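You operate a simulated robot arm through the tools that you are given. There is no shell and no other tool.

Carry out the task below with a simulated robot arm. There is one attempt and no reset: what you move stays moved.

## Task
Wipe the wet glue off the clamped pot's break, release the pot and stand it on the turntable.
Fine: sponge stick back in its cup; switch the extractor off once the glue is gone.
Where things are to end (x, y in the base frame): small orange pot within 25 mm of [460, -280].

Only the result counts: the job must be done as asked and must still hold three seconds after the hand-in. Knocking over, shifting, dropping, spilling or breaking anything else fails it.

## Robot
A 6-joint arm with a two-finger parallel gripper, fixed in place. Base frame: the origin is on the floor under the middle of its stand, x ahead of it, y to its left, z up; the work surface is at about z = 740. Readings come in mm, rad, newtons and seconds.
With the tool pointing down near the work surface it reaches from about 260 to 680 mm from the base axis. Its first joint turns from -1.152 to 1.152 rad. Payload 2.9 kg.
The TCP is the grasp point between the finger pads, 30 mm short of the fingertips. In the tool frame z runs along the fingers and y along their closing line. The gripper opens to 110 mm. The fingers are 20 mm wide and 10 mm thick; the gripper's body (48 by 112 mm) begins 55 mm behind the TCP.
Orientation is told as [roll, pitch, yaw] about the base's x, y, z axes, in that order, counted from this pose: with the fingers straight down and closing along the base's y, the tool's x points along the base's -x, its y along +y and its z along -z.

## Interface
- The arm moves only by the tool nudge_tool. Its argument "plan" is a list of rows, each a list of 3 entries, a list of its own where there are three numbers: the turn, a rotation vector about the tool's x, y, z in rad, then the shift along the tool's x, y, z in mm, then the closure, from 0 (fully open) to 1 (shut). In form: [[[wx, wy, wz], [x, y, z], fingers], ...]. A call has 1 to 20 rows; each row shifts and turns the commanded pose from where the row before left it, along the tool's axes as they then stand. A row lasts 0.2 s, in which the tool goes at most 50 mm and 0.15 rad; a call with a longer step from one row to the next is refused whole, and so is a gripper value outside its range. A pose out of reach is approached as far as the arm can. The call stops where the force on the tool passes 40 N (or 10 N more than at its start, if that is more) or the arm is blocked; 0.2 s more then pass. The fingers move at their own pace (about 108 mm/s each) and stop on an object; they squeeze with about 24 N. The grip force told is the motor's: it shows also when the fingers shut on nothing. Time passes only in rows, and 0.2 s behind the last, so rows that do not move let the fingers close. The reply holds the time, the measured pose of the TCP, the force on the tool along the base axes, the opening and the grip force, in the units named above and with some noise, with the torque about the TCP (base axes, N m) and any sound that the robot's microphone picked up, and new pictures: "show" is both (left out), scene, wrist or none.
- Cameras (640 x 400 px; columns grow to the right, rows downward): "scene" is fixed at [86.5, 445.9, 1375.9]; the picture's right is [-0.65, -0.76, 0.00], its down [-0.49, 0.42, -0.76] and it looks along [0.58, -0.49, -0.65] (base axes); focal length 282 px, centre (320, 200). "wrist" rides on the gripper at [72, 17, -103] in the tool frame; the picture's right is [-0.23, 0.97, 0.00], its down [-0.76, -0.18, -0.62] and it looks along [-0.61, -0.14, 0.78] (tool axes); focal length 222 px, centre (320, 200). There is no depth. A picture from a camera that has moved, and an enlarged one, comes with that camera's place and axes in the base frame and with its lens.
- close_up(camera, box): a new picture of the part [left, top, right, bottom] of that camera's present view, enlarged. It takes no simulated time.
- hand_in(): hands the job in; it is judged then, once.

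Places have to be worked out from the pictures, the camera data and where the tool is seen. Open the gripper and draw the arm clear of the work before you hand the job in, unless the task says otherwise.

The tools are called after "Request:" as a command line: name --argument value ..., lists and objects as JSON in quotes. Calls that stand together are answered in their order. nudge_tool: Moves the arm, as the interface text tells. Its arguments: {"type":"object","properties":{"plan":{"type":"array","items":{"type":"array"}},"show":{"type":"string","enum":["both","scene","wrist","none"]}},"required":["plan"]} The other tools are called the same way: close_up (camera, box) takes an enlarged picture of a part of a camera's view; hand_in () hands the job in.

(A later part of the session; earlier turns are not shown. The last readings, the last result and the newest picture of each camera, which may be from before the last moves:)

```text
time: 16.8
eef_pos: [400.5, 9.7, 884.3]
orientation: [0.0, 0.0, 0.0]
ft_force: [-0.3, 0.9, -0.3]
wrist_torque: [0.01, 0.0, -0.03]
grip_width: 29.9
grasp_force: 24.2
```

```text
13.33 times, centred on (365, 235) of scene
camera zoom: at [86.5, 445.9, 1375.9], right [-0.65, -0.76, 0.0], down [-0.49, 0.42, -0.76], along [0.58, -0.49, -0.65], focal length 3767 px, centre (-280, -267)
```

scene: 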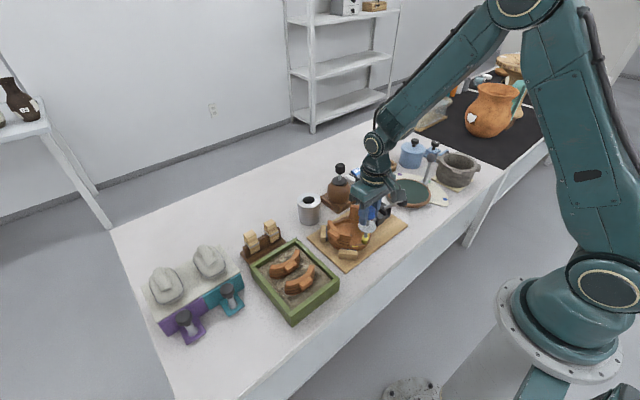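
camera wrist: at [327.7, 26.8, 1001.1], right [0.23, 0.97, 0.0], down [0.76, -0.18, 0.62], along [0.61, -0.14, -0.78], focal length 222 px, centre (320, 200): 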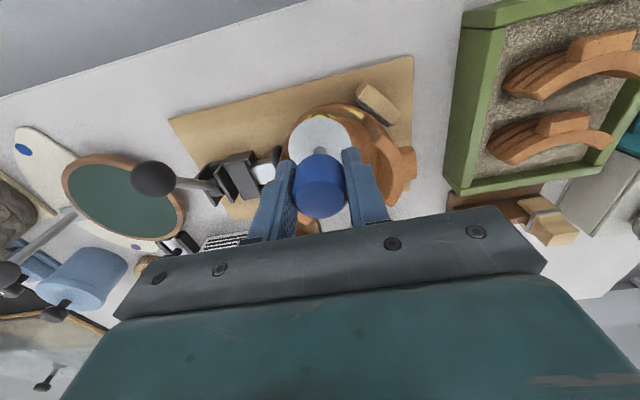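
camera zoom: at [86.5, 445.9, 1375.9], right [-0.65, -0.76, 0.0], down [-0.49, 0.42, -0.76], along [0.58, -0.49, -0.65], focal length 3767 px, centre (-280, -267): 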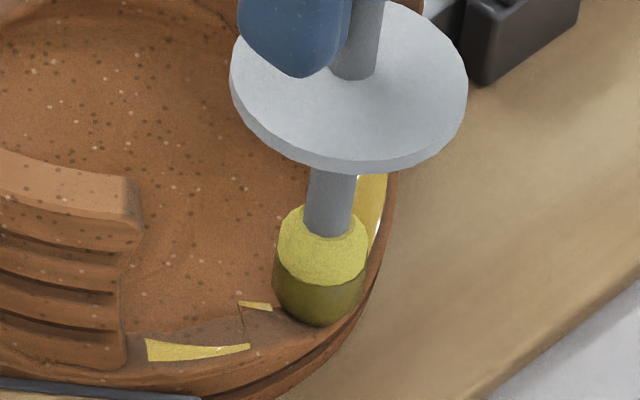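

Still free at TCP z≈884. I'll continue in 1.5 mm steps.

Request:
nudge_tool --plan '[[[0, 0, 0], [0, 0, 1.5], 1], [[0, 0, 0], [0, 0, 0], 1]]' --show "none"

Request:
nudge_tool --plan '[[[0, 0, 0], [0, 0, 1.5], 1], [[0, 0, 0], [0, 0, 0], 1]]' --show "scene"

Request:
close_up --camera "scene" --box '[345, 220, 385, 250]'

Request:
close_up --camera "wrist" --box '[260, 80, 380, 180]'

```text
time: 17.4
eef_pos: [401.5, 9.8, 882.7]
orientation: [-0.001, -0.001, -0.001]
ft_force: [-0.3, -0.3, -0.3]
wrist_torque: [-0.01, -0.02, -0.02]
grip_width: 30.0
grasp_force: 24.1
```

```text
time: 18.0
eef_pos: [401.0, 9.1, 882.9]
orientation: [-0.001, 0.0, 0.0]
ft_force: [-0.2, 0.4, 0.0]
wrist_torque: [-0.03, 0.04, 0.01]
grip_width: 29.8
grasp_force: 24.3
```

scene: 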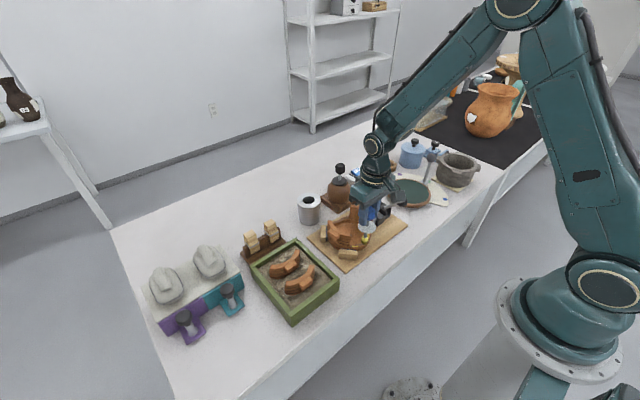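

```text
13.33 times, centred on (365, 235) of scene
camera zoom: at [86.5, 445.9, 1375.9], right [-0.65, -0.76, 0.0], down [-0.49, 0.42, -0.76], along [0.58, -0.49, -0.65], focal length 3767 px, centre (-280, -267)
```

zoom: 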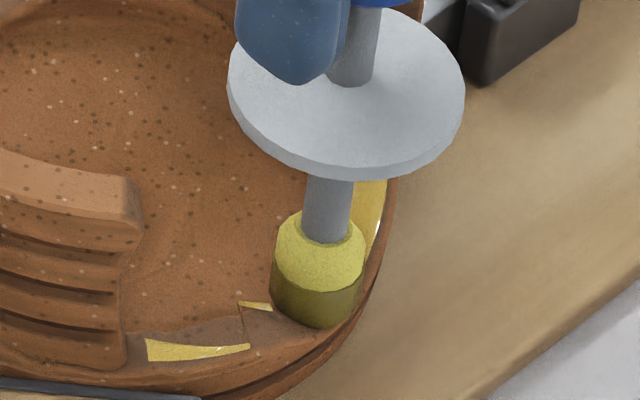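

```text
4.00 times, centred on (320, 130) of wrist
camera zoom: at [328.7, 25.9, 985.5], right [0.23, 0.97, 0.0], down [0.76, -0.18, 0.62], along [0.61, -0.14, -0.78], focal length 888 px, centre (320, 480)
```

zoom: 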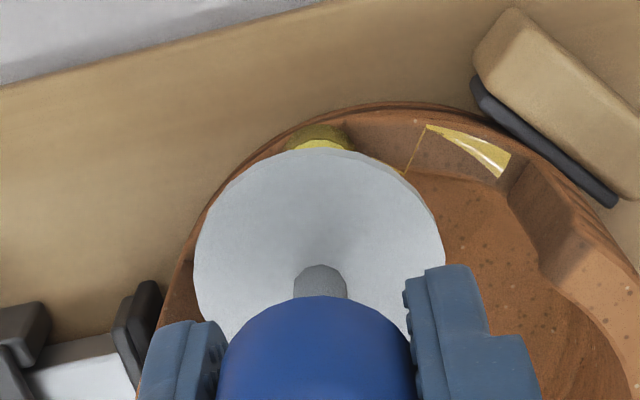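

The sponge visibly presses into the break surface with no measurable force, so it is soft. I'll make a slow test stroke along the arc toward the clamp-side wall and see whether the glue goes.

Request:
nudge_tool --plan '[[[0, 0, 0], [-1, -5, 0], 1], [[0, 0, 0], [-2, -5, 0], 1], [[0, 0, 0], [-2.5, -5, 0], 1], [[0, 0, 0], [-3.5, -5, 0], 1], [[0, 0, 0], [-3.5, -5, 0], 1], [[0, 0, 0], [0, 0, 0], 1]]' --show "scene"

Request:
close_up --camera "scene" --box '[345, 220, 385, 250]'

```text
time: 19.4
eef_pos: [412.6, -16.9, 882.9]
orientation: [-0.001, 0.0, -0.001]
ft_force: [-4.1, 6.6, 8.5]
wrist_torque: [0.75, 0.46, 0.04]
grip_width: 31.9
grasp_force: 24.5
```

scene: 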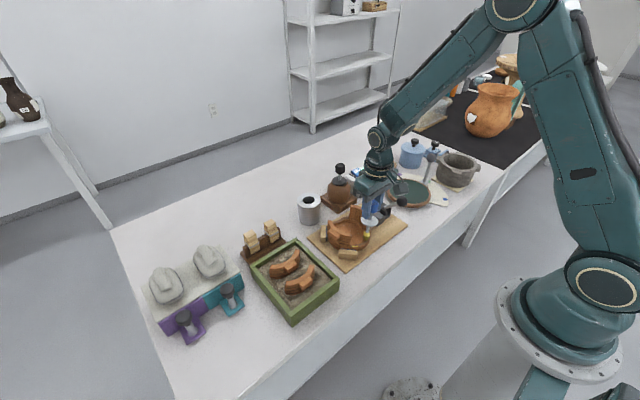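

```text
13.33 times, centred on (365, 235) of scene
camera zoom: at [86.3, 446.0, 1375.9], right [-0.65, -0.76, 0.0], down [-0.49, 0.42, -0.76], along [0.58, -0.49, -0.65], focal length 3767 px, centre (-280, -267)
```

zoom: 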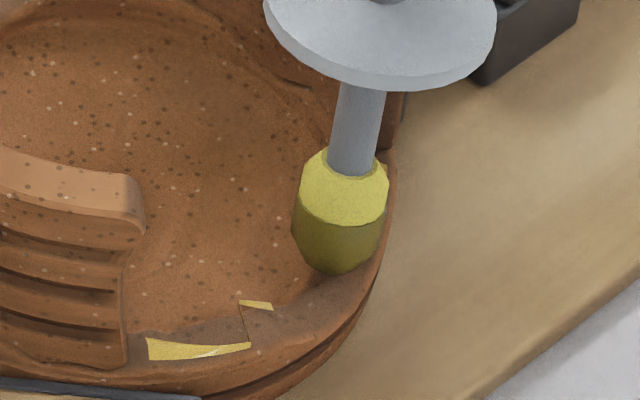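

The glue vanishes where the sponge passes. Contact force rose to about 11 N and the stick tilted slightly, so I'll ease up 3 mm and check.

Request:
nudge_tool --plan '[[[0, 0, 0], [0, 0, -3], 1], [[0, 0, 0], [0, 0, 0], 1]]' --show "both"

Request:
close_up --camera "scene" --box '[345, 210, 385, 250]'

Request:
close_up --camera "wrist" --box '[260, 80, 380, 220]'

```text
time: 20.0
eef_pos: [413.5, -15.9, 885.5]
orientation: [-0.002, 0.002, -0.001]
ft_force: [0.0, 0.5, -0.6]
wrist_torque: [-0.01, 0.0, 0.01]
grip_width: 29.7
grasp_force: 23.8
camera wrist: at [340.9, 0.8, 988.1], right [0.23, 0.97, 0.0], down [0.76, -0.18, 0.62], along [0.61, -0.14, -0.78], focal length 222 px, centre (320, 200)
```

scene: 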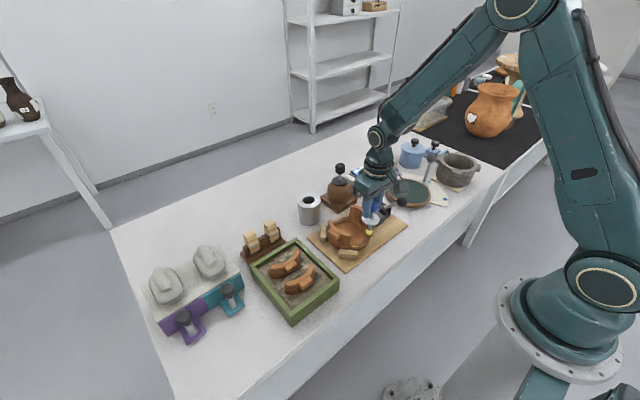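
wrist: 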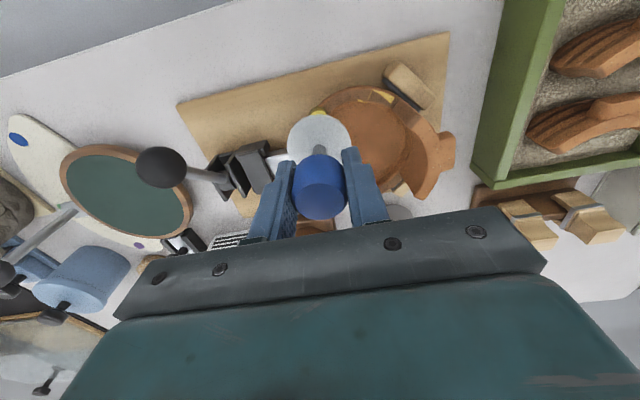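

```text
10.00 times, centred on (365, 230) of scene
camera zoom: at [86.5, 445.9, 1375.9], right [-0.65, -0.76, 0.0], down [-0.49, 0.42, -0.76], along [0.58, -0.49, -0.65], focal length 2825 px, centre (-130, -100)
```

zoom: 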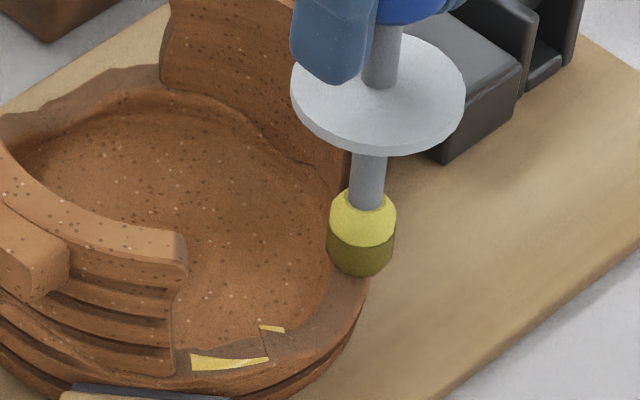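

```text
2.86 times, centred on (320, 150) of wrist
camera zoom: at [340.9, 0.8, 988.1], right [0.23, 0.97, 0.0], down [0.76, -0.18, 0.62], along [0.61, -0.14, -0.78], focal length 635 px, centre (320, 343)
```

zoom: 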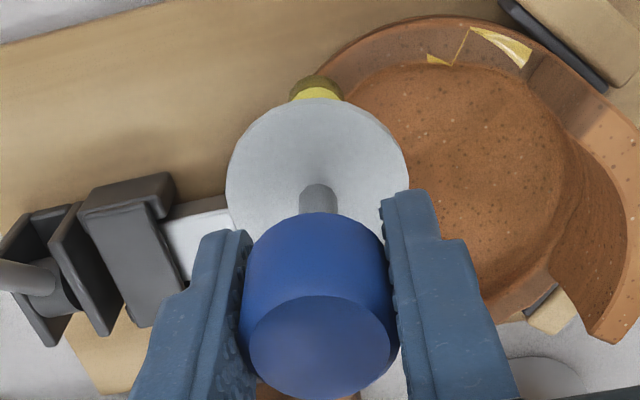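

The stick straightened out once unloaded. I'll make a light stroke right up to the clamp-side wall end, then back off along the arc to view it.

Request:
nudge_tool --plan '[[[0, 0, 0], [0, 0, 1], 1], [[0, 0, 0], [-2, -3, 0], 1], [[0, 0, 0], [-1, -1, 0], 1], [[0, 0, 0], [2, 1, 0], 1], [[0, 0, 0], [-4, -0.5, 0], 1], [[0, 0, 0], [0, 0, 0], 1]]' --show "none"

Request:
nudge_tool --plan '[[[0, 0, 0], [2, 3.5, -1], 1], [[0, 0, 0], [3.5, 5, 0], 1], [[0, 0, 0], [3.5, 5, 0], 1], [[0, 0, 0], [2.5, 5, 0], 1], [[0, 0, 0], [2, 5, 0], 1], [[0, 0, 0], [1, 5, 0], 1], [[0, 0, 0], [0, 0, 0], 1]]' --show "scene"

Request:
close_up --camera "scene" --box '[345, 220, 385, 250]'

Request:
close_up --camera "wrist" --box '[260, 80, 380, 180]'

```text
time: 21.4
eef_pos: [416.9, -20.0, 884.6]
orientation: [-0.001, 0.001, 0.0]
ft_force: [-0.2, -0.5, 2.2]
wrist_torque: [-0.03, 0.14, 0.01]
grip_width: 29.8
grasp_force: 24.0
```

```text
time: 23.0
eef_pos: [403.1, 9.2, 885.0]
orientation: [-0.001, 0.0, 0.001]
ft_force: [-0.8, 0.1, -0.2]
wrist_torque: [0.0, 0.02, 0.01]
grip_width: 29.8
grasp_force: 24.1
```

scene: 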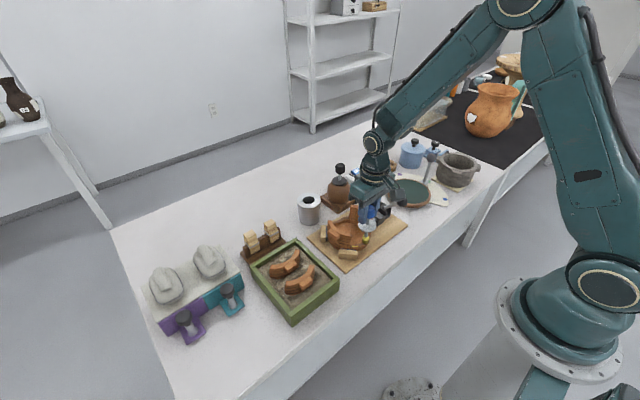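

```text
13.33 times, centred on (365, 235) of scene
camera zoom: at [86.5, 445.9, 1375.9], right [-0.65, -0.76, 0.0], down [-0.49, 0.42, -0.76], along [0.58, -0.49, -0.65], focal length 3767 px, centre (-280, -267)
```

zoom: 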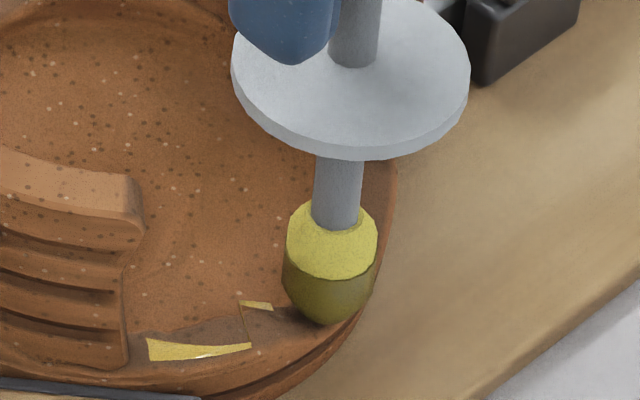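

```text
4.00 times, centred on (320, 130) of wrist
camera zoom: at [330.7, 26.1, 989.5], right [0.23, 0.97, 0.0], down [0.76, -0.18, 0.62], along [0.61, -0.14, -0.78], focal length 888 px, centre (320, 480)
```

zoom: 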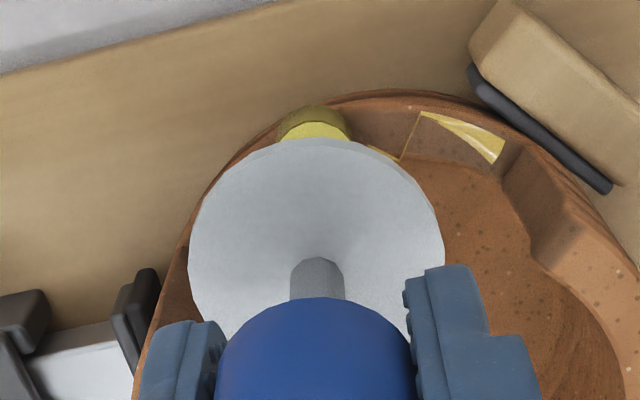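

The clamp-side part of the break is clean. I'll sweep the other half toward the +y wall at the same light pressure.

Request:
nudge_tool --plan '[[[0, 0, 0], [0, 0, 1.5], 1], [[0, 0, 0], [1.3, 5.4, 0], 1], [[0, 0, 0], [0, 5.5, 0], 1], [[0, 0, 0], [-0.9, 5.5, 0], 1], [[0, 0, 0], [-1.4, 5.4, 0], 1], [[0, 0, 0], [-2.1, 5.1, 0], 1], [[0, 0, 0], [0, 0, 0], 1]]' --show "scene"

Request:
close_up --camera "scene" --box '[340, 220, 380, 250]'

Request:
close_up --camera "wrist" --box '[260, 80, 380, 180]'

```text
time: 24.6
eef_pos: [406.2, 36.4, 881.8]
orientation: [0.0, 0.0, 0.0]
ft_force: [-3.3, -6.6, 6.8]
wrist_torque: [-0.79, 0.44, 0.04]
grip_width: 32.6
grasp_force: 23.8
```

scene: 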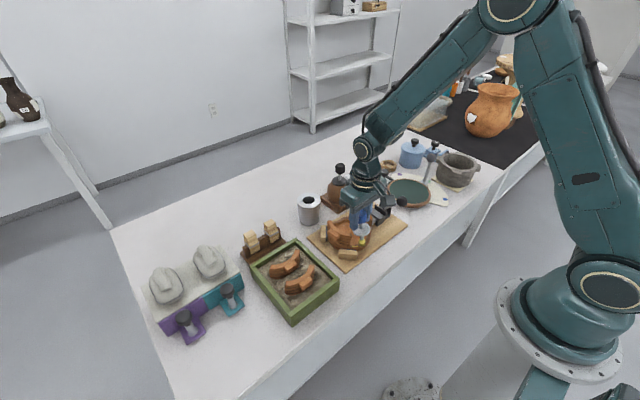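

```text
13.33 times, centred on (360, 235) of scene
camera zoom: at [86.4, 445.7, 1376.0], right [-0.65, -0.76, 0.0], down [-0.49, 0.42, -0.76], along [0.58, -0.49, -0.65], focal length 3767 px, centre (-213, -267)
```

zoom: 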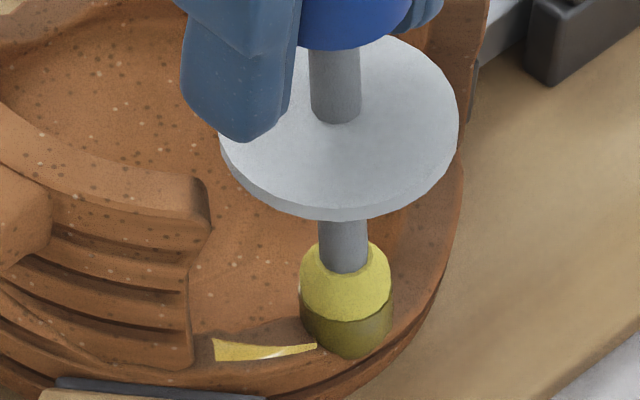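

```text
4.00 times, centred on (320, 130) of wrist
camera zoom: at [333.1, 53.2, 985.9], right [0.23, 0.97, 0.0], down [0.76, -0.18, 0.62], along [0.61, -0.14, -0.78], focal length 888 px, centre (320, 480)
```

zoom: 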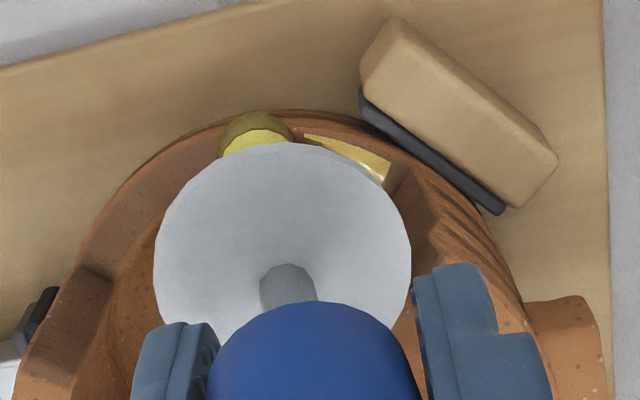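

The tip caught on a step in the break (lateral force −6.6 N). I'll raise to free it, let the stick straighten, and check.

Request:
nudge_tool --plan '[[[0, 0, 0], [0, 0, -3], 1], [[0, 0, 0], [0, 0, -4], 1], [[0, 0, 0], [0, 0, 0], 1]]' --show "scene"

Request:
close_up --camera "scene" --box '[340, 215, 380, 250]'

Request:
close_up --camera "wrist" --box '[260, 80, 380, 220]'

```text
time: 25.4
eef_pos: [406.1, 36.7, 890.8]
orientation: [0.001, -0.002, 0.0]
ft_force: [0.0, -0.6, 0.5]
wrist_torque: [0.01, 0.0, 0.04]
grip_width: 29.8
grasp_force: 24.2
```

scene: 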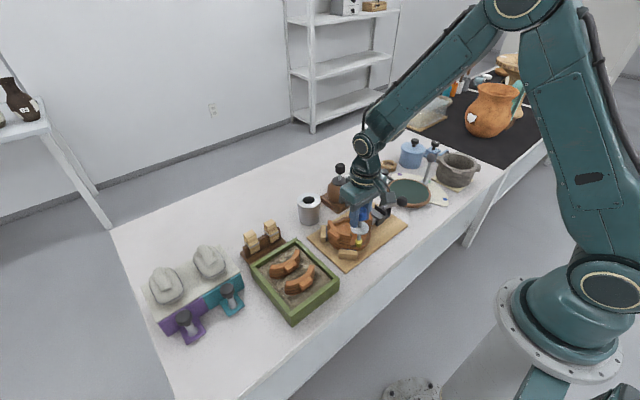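

```text
11.43 times, centred on (360, 232) of scene
camera zoom: at [86.5, 445.9, 1375.9], right [-0.65, -0.76, 0.0], down [-0.49, 0.42, -0.76], along [0.58, -0.49, -0.65], focal length 3229 px, centre (-137, -171)
```

zoom: 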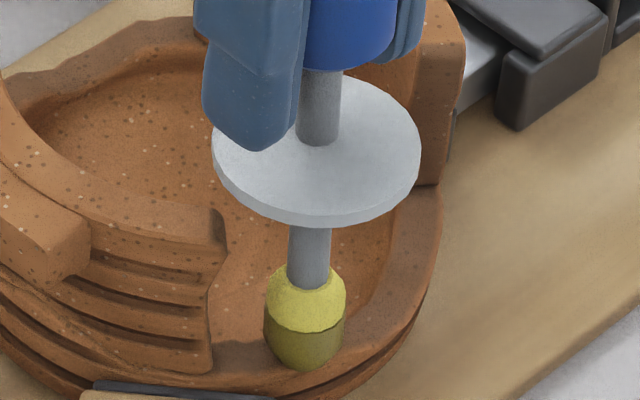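

```text
2.86 times, centred on (320, 150) of wrist
camera zoom: at [333.8, 54.1, 993.8], right [0.23, 0.97, 0.0], down [0.76, -0.18, 0.62], along [0.61, -0.14, -0.78], focal length 635 px, centre (320, 343)
```

zoom: 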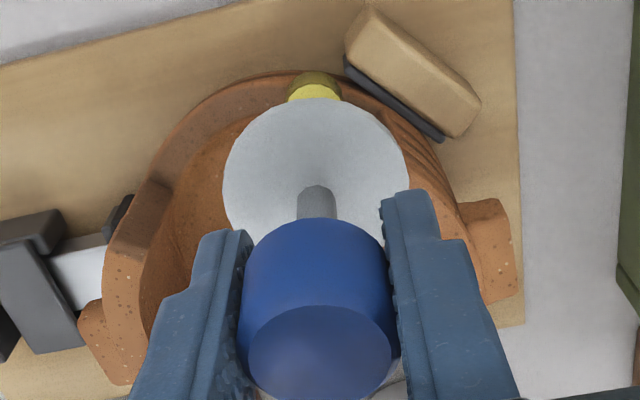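

With the stick straight again, no yellow is visible on that half. I'll make one more light pass near the +y wall and back, then lift and move aside to inspect.

Request:
nudge_tool --plan '[[[0, 0, 0], [0, 0, 3], 1], [[0, 0, 0], [-2, 3, 1], 1], [[0, 0, 0], [-1.5, 2, 0], 1], [[0, 0, 0], [-2, 0, 0], 1], [[0, 0, 0], [3, -4, 0], 1], [[0, 0, 0], [2, -5, 0], 1], [[0, 0, 0], [0, 0, 0], 1]]' --show "none"

Request:
nudge_tool --plan '[[[0, 0, 0], [0, 0, -20], 1], [[0, 0, 0], [0, 0, -30], 1], [[0, 0, 0], [0, 0, -40], 1], [[0, 0, 0], [-40, 5, -10], 1], [[0, 0, 0], [-40, 5, 0], 1], [[0, 0, 0], [-40, 2, 0], 1], [[0, 0, 0], [0, 0, 0], 1]]' --show "both"

Request:
close_up --camera "scene" --box '[330, 205, 380, 250]'

Request:
close_up --camera "scene" --box '[345, 225, 375, 250]'

```text
time: 27.0
eef_pos: [405.5, 34.6, 888.8]
orientation: [0.001, -0.001, 0.0]
ft_force: [0.1, -0.4, -1.5]
wrist_torque: [0.01, -0.01, 0.02]
grip_width: 29.8
grasp_force: 24.2
```

```text
time: 28.6
eef_pos: [528.0, 42.3, 988.5]
orientation: [0.0, -0.001, -0.001]
ft_force: [0.6, -0.3, -0.6]
wrist_torque: [-0.02, 0.01, 0.01]
grip_width: 29.7
grasp_force: 24.0
camera wrist: at [455.1, 59.2, 1090.7], right [0.23, 0.97, 0.0], down [0.76, -0.18, 0.62], along [0.61, -0.14, -0.78], focal length 222 px, centre (320, 200)
```

scene: 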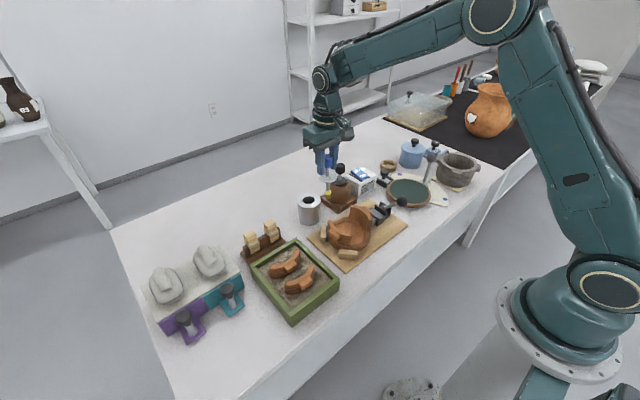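
wrist: 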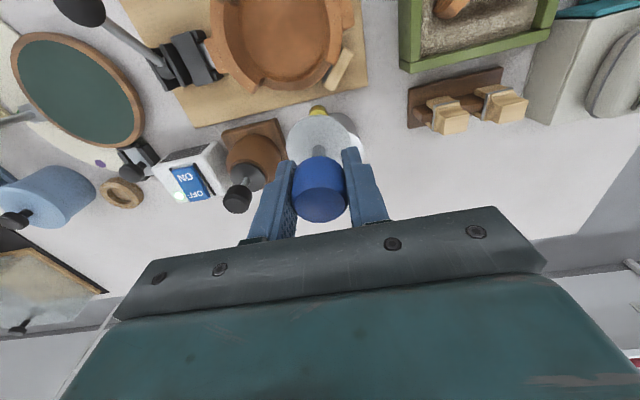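

```text
8.89 times, centred on (355, 228) of scene
camera zoom: at [86.5, 445.9, 1375.9], right [-0.65, -0.76, 0.0], down [-0.49, 0.42, -0.76], along [0.58, -0.49, -0.65], focal length 2511 px, centre (9, -44)
```

zoom: 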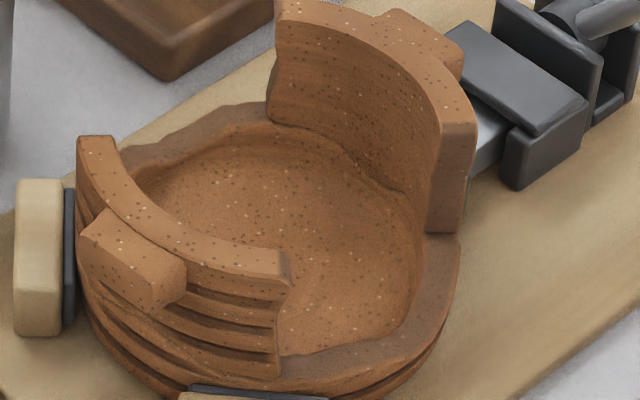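

```text
16.00 times, centred on (360, 238) of scene
camera zoom: at [86.5, 445.9, 1375.9], right [-0.65, -0.76, 0.0], down [-0.49, 0.42, -0.76], along [0.58, -0.49, -0.65], focal length 4521 px, centre (-320, -400)
```

zoom: 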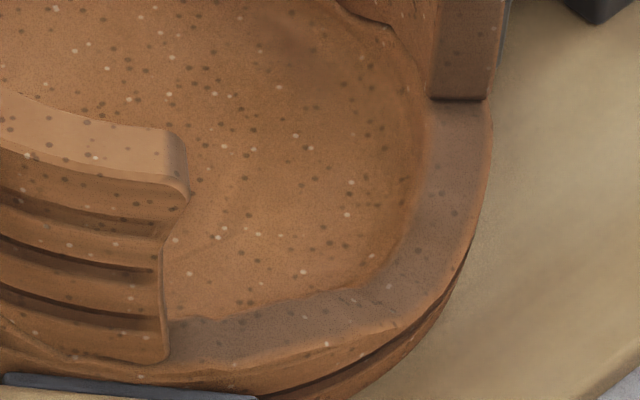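

No glue is visible from the scene camera. I'll double-check from the wrist side before putting the sponge away.

Request:
nudge_tool --plan '[[[0, 0, 0], [40, 15, 0], 1], [[0, 0, 0], [40, 15, 0], 1], [[0, 0, 0], [40, 15, 0], 1], [[0, 0, 0], [40, 15, 0], 1], [[0, 0, 0], [0, 0, 0], 1]]' --show "wrist"

Request:
close_up --camera "wrist" --box '[220, 80, 360, 180]'

```text
time: 29.8
eef_pos: [363.9, 104.5, 986.6]
orientation: [0.001, 0.0, 0.0]
ft_force: [1.0, 0.3, 0.2]
wrist_torque: [0.0, 0.01, 0.02]
grip_width: 29.9
grasp_force: 23.5
camera wrist: at [292.0, 121.2, 1089.1], right [0.23, 0.97, 0.0], down [0.76, -0.18, 0.62], along [0.61, -0.14, -0.78], focal length 222 px, centre (320, 200)
```

wrist: 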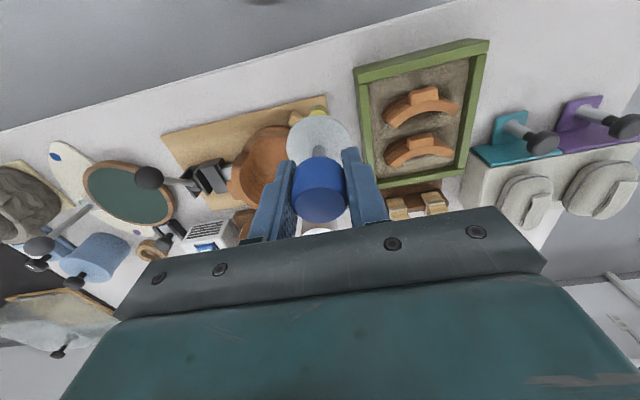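

```text
4.00 times, centred on (290, 130) of wrist
camera zoom: at [292.0, 121.2, 1089.1], right [0.23, 0.97, 0.0], down [0.76, -0.18, 0.62], along [0.61, -0.14, -0.78], focal length 888 px, centre (440, 480)
```

zoom: 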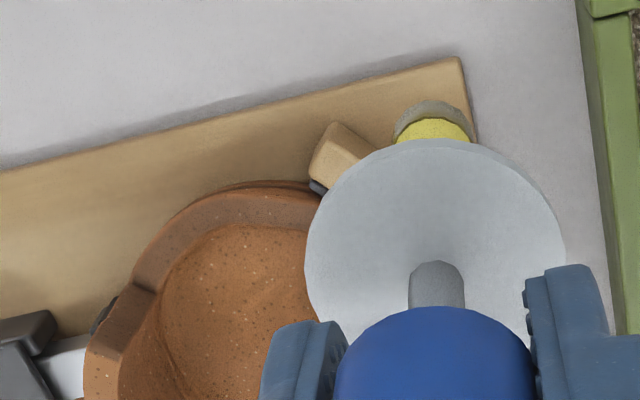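

No glue remains in this view either. I'll carry the sponge stick back above its cup.

Request:
nudge_tool --plan '[[[0, 0, 0], [-38.4, -9.3, -1.3], 1], [[0, 0, 0], [-38.4, -9.3, -1.3], 1], [[0, 0, 0], [-38.4, -9.3, -1.3], 1], [[0, 0, 0], [-38.4, -9.3, -1.3], 1], [[0, 0, 0], [-38.4, -9.3, -1.3], 1], [[0, 0, 0], [-38.4, -9.3, -1.3], 1], [[0, 0, 0], [0, 0, 0], 1], [[0, 0, 0], [0, 0, 0], 1]]' --show "both"

Request:
close_up --camera "scene" --box '[270, 125, 350, 225]'

Request:
close_up --camera "wrist" --box '[260, 60, 380, 220]'

```text
time: 31.6
eef_pos: [598.0, 49.8, 996.4]
orientation: [0.001, -0.001, 0.0]
ft_force: [0.3, -0.3, 0.3]
wrist_torque: [0.01, 0.01, -0.01]
grip_width: 29.6
grasp_force: 24.1
camera wrist: at [525.0, 66.0, 1098.7], right [0.23, 0.97, 0.0], down [0.76, -0.18, 0.62], along [0.61, -0.14, -0.78], focal length 222 px, centre (320, 200)
```

scene: 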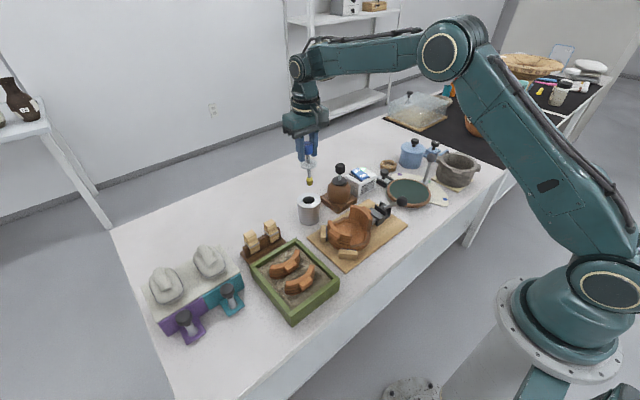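
wrist: 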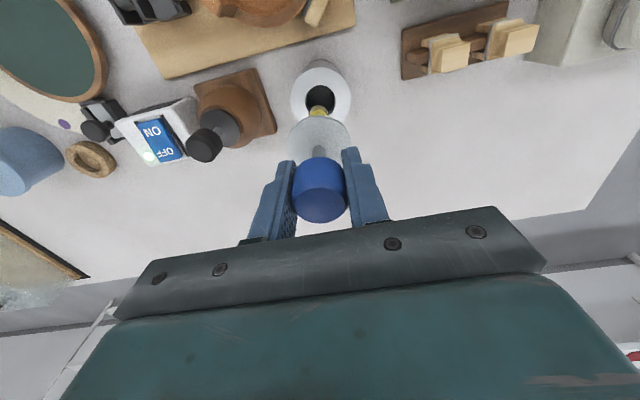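

```text
4.00 times, centred on (310, 175) of scene
camera zoom: at [86.5, 445.9, 1375.9], right [-0.65, -0.76, 0.0], down [-0.49, 0.42, -0.76], along [0.58, -0.49, -0.65], focal length 1130 px, centre (360, 300)
```

zoom: 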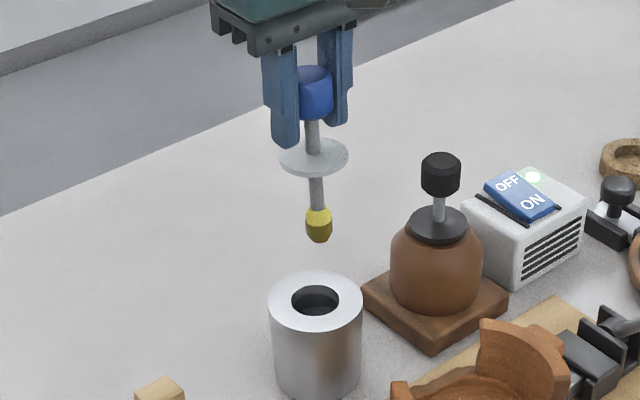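

```text
2.50 times, centred on (320, 140) of wrist
camera zoom: at [525.0, 66.0, 1098.7], right [0.23, 0.97, 0.0], down [0.76, -0.18, 0.62], along [0.61, -0.14, -0.78], focal length 555 px, centre (320, 350)
```

zoom: 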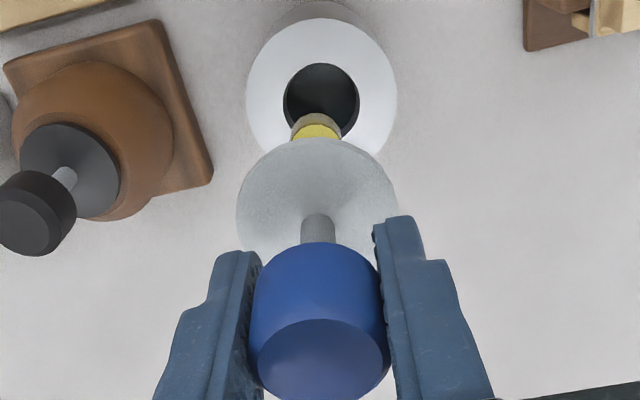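

The stick tilted about 2.5° in the grip during wiping, with the tip about 5 mm toward the base. I'll turn the tool slightly to bring it vertical and shift 2 mm toward the hole centre, then check.

Request:
nudge_tool --plan '[[[0, -0.045, 0], [0, 0, 0], 1], [[0, 0, 0], [2, 0, 0], 1], [[0, 0, 0], [0, 0, 20], 1], [[0, 0, 0], [0, 0, 10], 1], [[0, 0, 0], [0, 0, 0], 1]]' --show "both"

Request:
close_up --camera "scene" --box '[270, 125, 350, 225]'

Request:
close_up --camera "wrist" --box '[260, 60, 380, 220]'

```text
time: 32.8
eef_pos: [598.0, 49.7, 964.5]
orientation: [0.0, -0.045, 0.0]
ft_force: [-0.1, -0.5, -0.8]
wrist_torque: [-0.03, -0.04, 0.0]
grip_width: 29.8
grasp_force: 24.0
camera wrist: at [520.0, 66.6, 1063.3], right [0.23, 0.97, 0.01], down [0.73, -0.18, 0.66], along [0.64, -0.14, -0.75], focal length 222 px, centre (320, 200)
```

scene: 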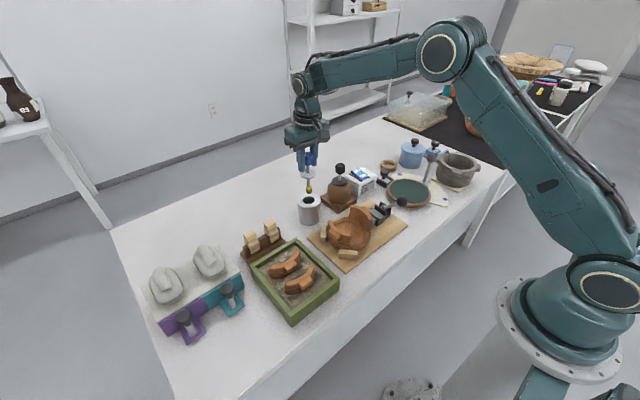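
wrist: 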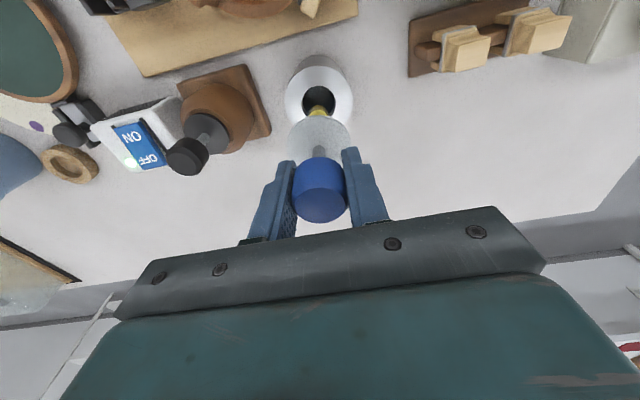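

```text
4.00 times, centred on (310, 175) of scene
camera zoom: at [86.5, 445.9, 1375.9], right [-0.65, -0.76, 0.0], down [-0.49, 0.42, -0.76], along [0.58, -0.49, -0.65], focal length 1130 px, centre (360, 300)
```

zoom: 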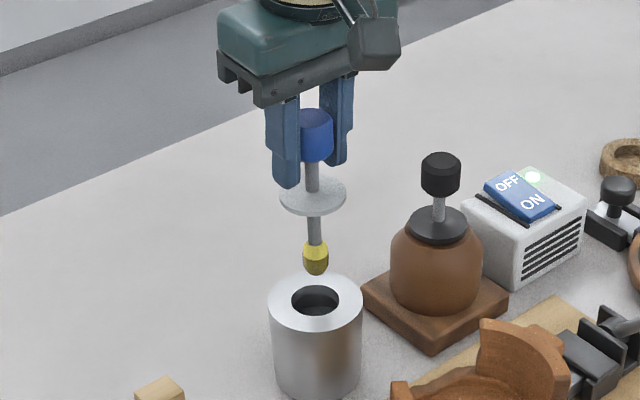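

```text
2.50 times, centred on (320, 140) of wrist
camera zoom: at [520.0, 66.6, 1063.3], right [0.23, 0.97, 0.01], down [0.73, -0.18, 0.66], along [0.64, -0.14, -0.75], focal length 555 px, centre (320, 350)
```

zoom: 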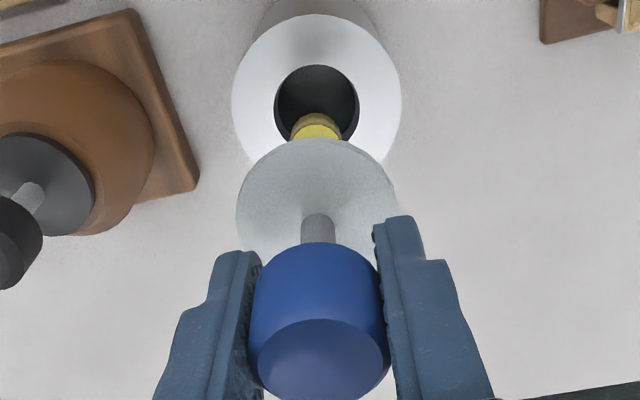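

The stick is vertical again. I'll lower to just above the rim and check the tip's position against the hole with little parallax.

Request:
nudge_tool --plan '[[[0, 0, 0], [0.6, 0, 12], 1], [[0, 0, 0], [0, 0, 0], 1], [[0, 0, 0], [0, 0, 0], 1]]' --show "both"

Request:
close_up --camera "scene" --box '[285, 160, 335, 225]'

Request:
close_up --camera "wrist" --box '[270, 60, 370, 160]'

```text
time: 33.6
eef_pos: [596.9, 48.4, 952.6]
orientation: [0.0, -0.047, -0.001]
ft_force: [0.9, 0.1, -0.5]
wrist_torque: [-0.01, -0.01, 0.02]
grip_width: 29.9
grasp_force: 23.8
camera wrist: at [520.6, 65.6, 1051.9], right [0.23, 0.97, 0.01], down [0.73, -0.18, 0.66], along [0.64, -0.14, -0.75], focal length 222 px, centre (320, 200)
```

scene: 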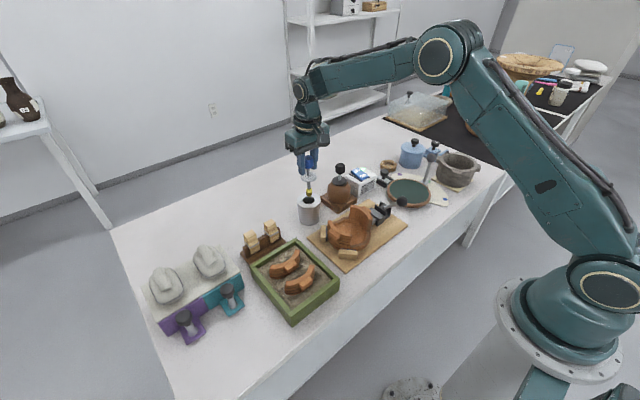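
wrist: 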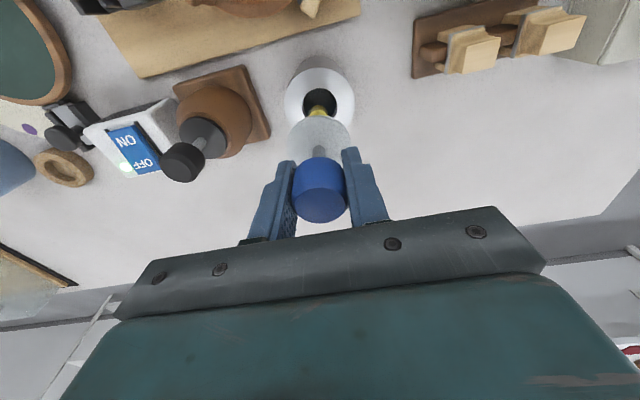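

```text
6.15 times, centred on (310, 192) of scene
camera zoom: at [86.5, 445.9, 1375.9], right [-0.65, -0.76, 0.0], down [-0.49, 0.42, -0.76], along [0.58, -0.49, -0.65], focal length 1739 px, centre (382, 246)
```

zoom: 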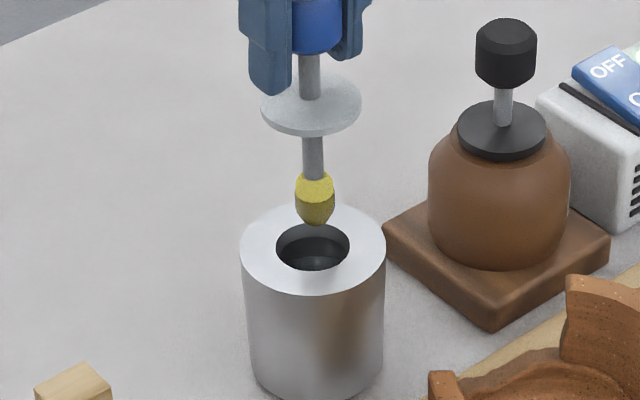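

```text
4.00 times, centred on (320, 110) of wrist
camera zoom: at [520.6, 65.6, 1051.9], right [0.23, 0.97, 0.01], down [0.73, -0.18, 0.66], along [0.64, -0.14, -0.75], focal length 888 px, centre (320, 560)
```

zoom: 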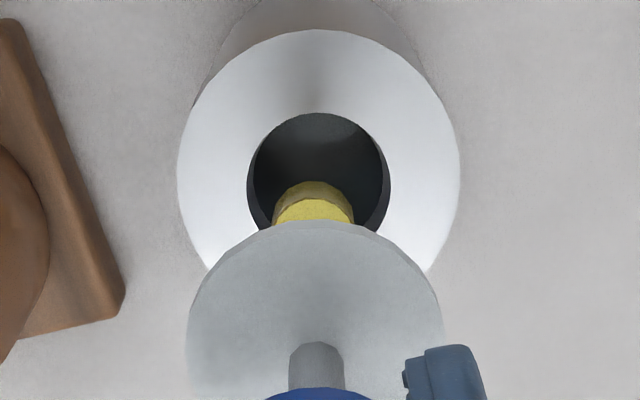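

The tip is within a couple of millimetres of the hole centre (hole ±17 mm, sponge ±9.5 mm). I'll trim 1.5 mm in x and y and lower the tip slightly into the hole.

Request:
nudge_tool --plan '[[[0, 0, 0], [1.5, 1.5, 0], 1], [[0, 0, 0], [0.25, 0, 5], 1], [[0, 0, 0], [0.25, 0, 5], 1], [[0, 0, 0], [0.25, 0, 5], 1], [[0, 0, 0], [0, 0, 0], 1]]' --show "both"

Request:
close_up --camera "scene" --box '[285, 160, 335, 225]'

Request:
close_up --camera "wrist" --box '[270, 60, 370, 160]'

```text
time: 34.8
eef_pos: [594.6, 50.4, 937.1]
orientation: [0.0, -0.046, 0.0]
ft_force: [-0.7, 0.6, -0.4]
wrist_torque: [0.0, 0.01, 0.0]
grip_width: 29.6
grasp_force: 24.0
camera wrist: at [517.5, 67.1, 1037.0], right [0.23, 0.97, 0.01], down [0.73, -0.18, 0.66], along [0.64, -0.14, -0.75], focal length 222 px, centre (320, 200)
```

scene: 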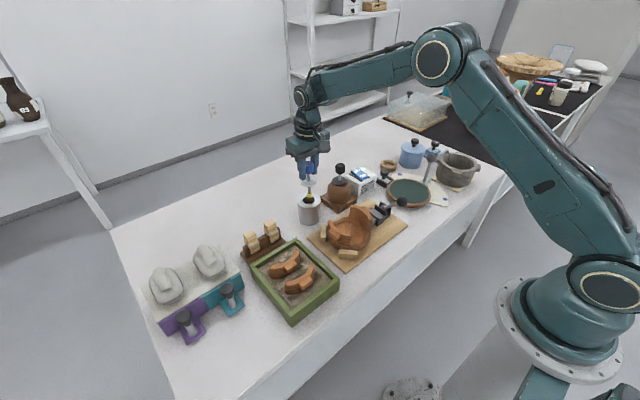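
wrist: 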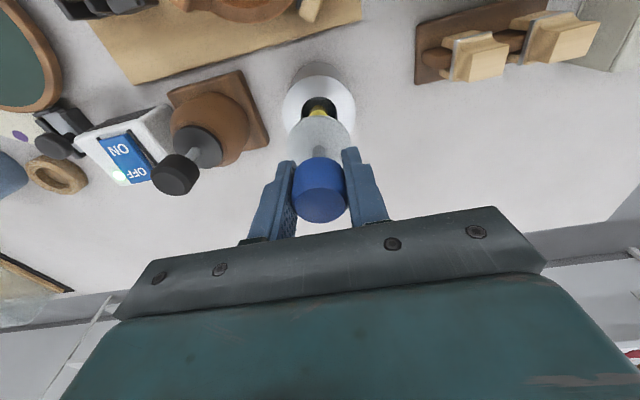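

```text
6.15 times, centred on (310, 192) of scene
camera zoom: at [86.5, 445.9, 1375.9], right [-0.65, -0.76, 0.0], down [-0.49, 0.42, -0.76], along [0.58, -0.49, -0.65], focal length 1739 px, centre (382, 246)
```

zoom: 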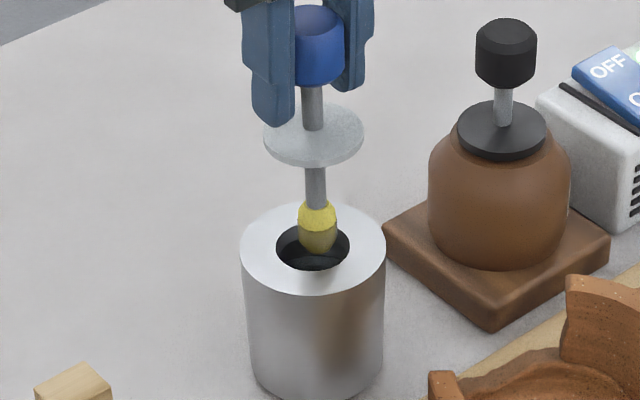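

```text
4.00 times, centred on (320, 110) of wrist
camera zoom: at [517.5, 67.1, 1037.0], right [0.23, 0.97, 0.01], down [0.73, -0.18, 0.66], along [0.64, -0.14, -0.75], focal length 888 px, centre (320, 560)
```

zoom: 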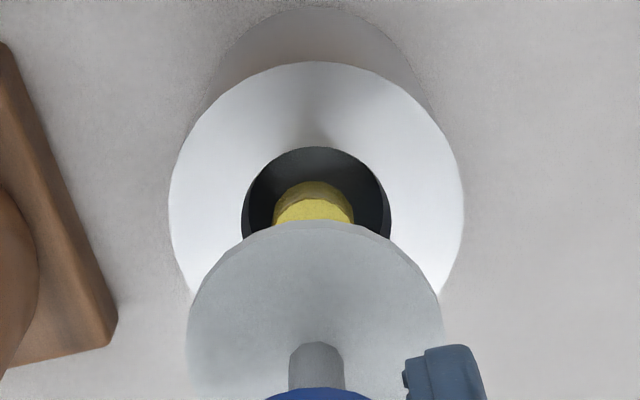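

The tip is entering the hole well inside its edge with no force. I'll trim 1 mm and continue lowering.

Request:
nudge_tool --plan '[[[0, 0, 0], [-1, 0.5, 0], 1], [[0, 0, 0], [0.36, 0, 8], 1], [[0, 0, 0], [0.36, 0, 8], 1], [[0, 0, 0], [0.36, 0, 8], 1], [[0, 0, 0], [0, 0, 0], 1]]' --show "scene"

Request:
close_up --camera "scene" --box '[285, 160, 335, 225]'

```text
time: 36.0
eef_pos: [595.6, 51.2, 914.3]
orientation: [0.0, -0.045, 0.001]
ft_force: [-1.1, 0.4, -1.1]
wrist_torque: [-0.01, 0.01, 0.01]
grip_width: 29.8
grasp_force: 24.4
```

scene: 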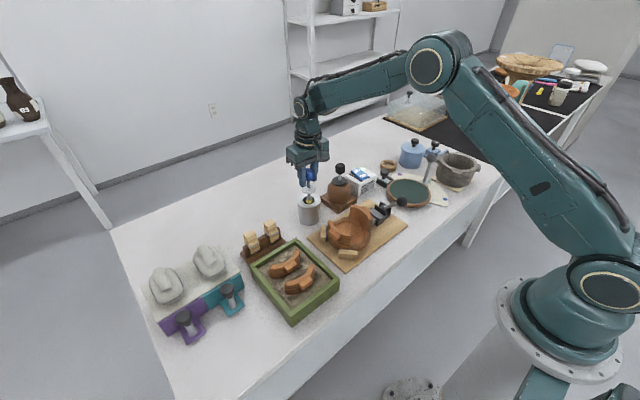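

```text
6.15 times, centred on (310, 192) of scene
camera zoom: at [86.5, 445.9, 1375.9], right [-0.65, -0.76, 0.0], down [-0.49, 0.42, -0.76], along [0.58, -0.49, -0.65], focal length 1739 px, centre (382, 246)
```

zoom: 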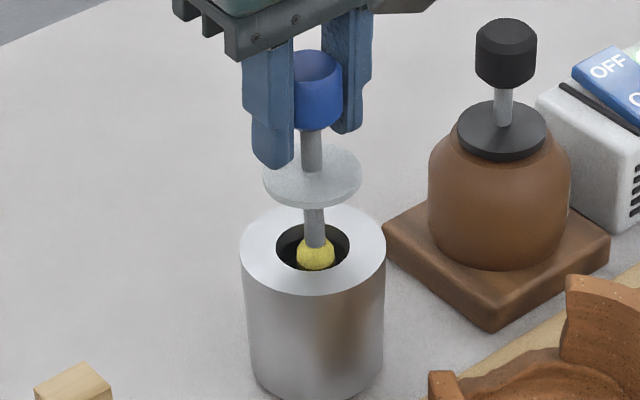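

The sponge is inside the hole and well centred. I'll continue down until the flange approaches the rim.

Request:
nudge_tool --plan '[[[0, 0, 0], [0.36, 0, 8], 1], [[0, 0, 0], [0.36, 0, 8], 1], [[0, 0, 0], [0.36, 0, 8], 1], [[0, 0, 0], [0.2, 0, 5], 1], [[0, 0, 0], [0, 0, 0], 1]]' --show "scene"

Request:
close_up --camera "scene" --box '[285, 160, 335, 225]'

```text
time: 37.2
eef_pos: [594.8, 52.1, 885.7]
orientation: [-0.002, -0.047, -0.001]
ft_force: [-0.7, -0.2, -0.1]
wrist_torque: [-0.03, 0.04, 0.0]
grip_width: 29.9
grasp_force: 23.8
```

scene: 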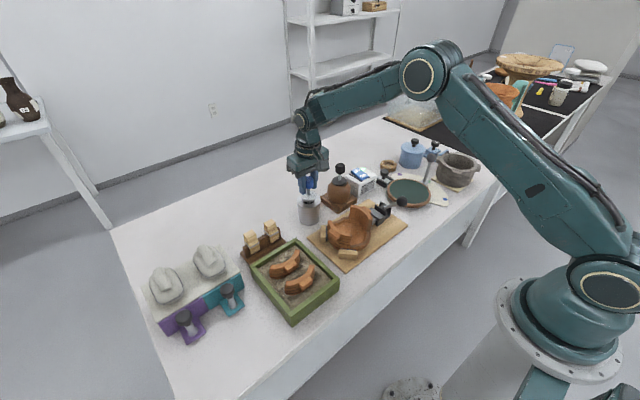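

```text
6.15 times, centred on (310, 192) of scene
camera zoom: at [86.5, 445.9, 1375.9], right [-0.65, -0.76, 0.0], down [-0.49, 0.42, -0.76], along [0.58, -0.49, -0.65], focal length 1739 px, centre (382, 246)
```

zoom: 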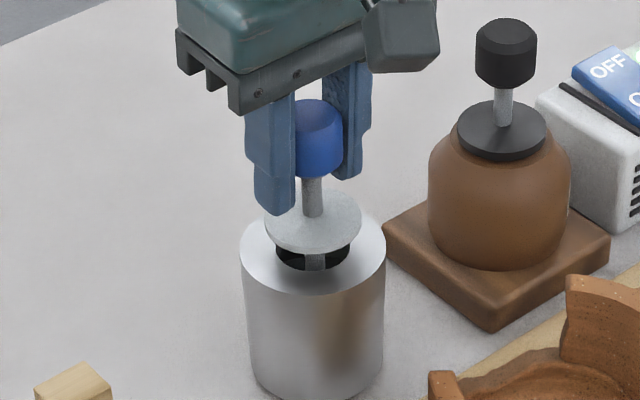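

The flange is about 10–15 mm above the rim. I'll approach in small steps and watch the force.

Request:
nudge_tool --plan '[[[0, 0, 0], [0.2, 0, 4], 1], [[0, 0, 0], [0.1, 0, 3], 1], [[0, 0, 0], [0, 0, 0], 1]]' --show "none"

Request:
nudge_tool --plan '[[[0, 0, 0], [0.1, 0, 2], 1], [[0, 0, 0], [0, 0, 0], 1]]' --show "none"

Request:
nudge_tool --plan '[[[0, 0, 0], [0.1, 0, 2], 1], [[0, 0, 0], [0, 0, 0], 1]]' --show "scene"

Request:
close_up --camera "scene" --box '[285, 160, 335, 225]'

```text
time: 38.0
eef_pos: [596.2, 49.8, 877.4]
orientation: [-0.001, -0.046, 0.002]
ft_force: [-0.6, 0.0, -0.9]
wrist_torque: [0.0, -0.02, 0.0]
grip_width: 29.8
grasp_force: 23.8
```

```text
time: 38.6
eef_pos: [596.0, 50.3, 876.3]
orientation: [0.001, -0.045, 0.0]
ft_force: [0.1, -0.3, 0.1]
wrist_torque: [0.01, -0.01, 0.03]
grip_width: 29.9
grasp_force: 24.2
```

```text
time: 39.2
eef_pos: [595.9, 49.6, 873.7]
orientation: [0.001, -0.043, 0.0]
ft_force: [-0.3, -0.8, -0.8]
wrist_torque: [0.02, 0.01, -0.02]
grip_width: 29.6
grasp_force: 23.8
```

scene: 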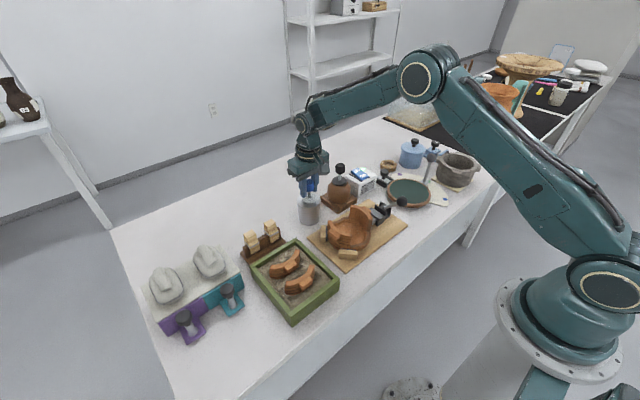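

```text
6.15 times, centred on (310, 192) of scene
camera zoom: at [86.5, 445.9, 1375.9], right [-0.65, -0.76, 0.0], down [-0.49, 0.42, -0.76], along [0.58, -0.49, -0.65], focal length 1739 px, centre (382, 246)
```

zoom: 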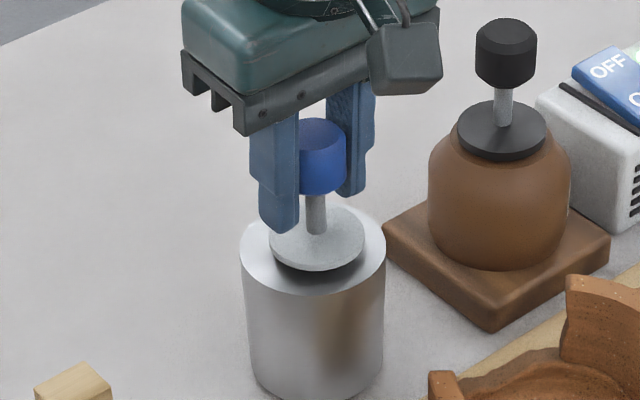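

The flange is nearly on the rim, still no force. Two more small steps.

Request:
nudge_tool --plan '[[[0, 0, 0], [0.1, 0, 1.5], 1], [[0, 0, 0], [0, 0, 0], 1]]' --show "none"

Request:
nudge_tool --plan '[[[0, 0, 0], [0.1, 0, 1.5], 1], [[0, 0, 0], [0, 0, 0], 1]]' --show "scene"

Request:
close_up --camera "scene" --box '[285, 160, 335, 225]'

```text
time: 39.8
eef_pos: [596.2, 49.9, 873.1]
orientation: [0.001, -0.047, -0.001]
ft_force: [1.1, 0.0, 0.6]
wrist_torque: [-0.03, -0.03, 0.02]
grip_width: 29.7
grasp_force: 23.6
```

```text
time: 40.4
eef_pos: [596.4, 48.9, 871.5]
orientation: [0.001, -0.049, 0.0]
ft_force: [2.9, 0.4, 9.1]
wrist_torque: [-0.06, -0.02, 0.03]
grip_width: 29.8
grasp_force: 23.9
```

scene: 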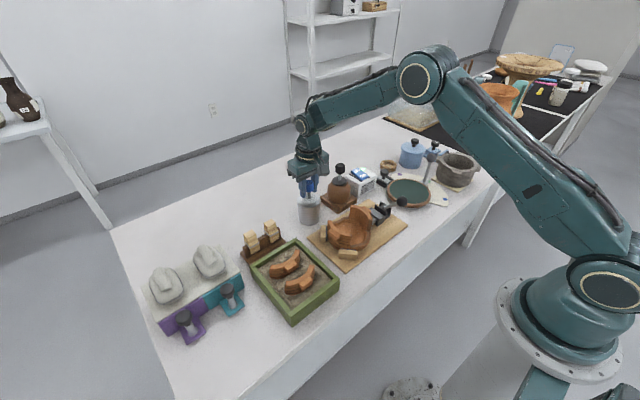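

```text
6.15 times, centred on (310, 192) of scene
camera zoom: at [86.4, 445.9, 1375.9], right [-0.65, -0.76, 0.0], down [-0.49, 0.42, -0.76], along [0.58, -0.49, -0.65], focal length 1739 px, centre (382, 246)
```

zoom: 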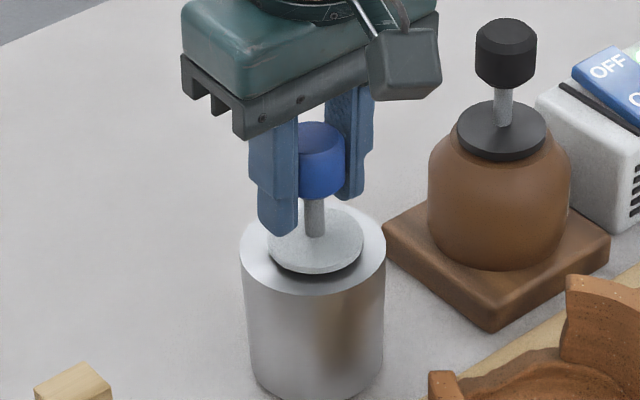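

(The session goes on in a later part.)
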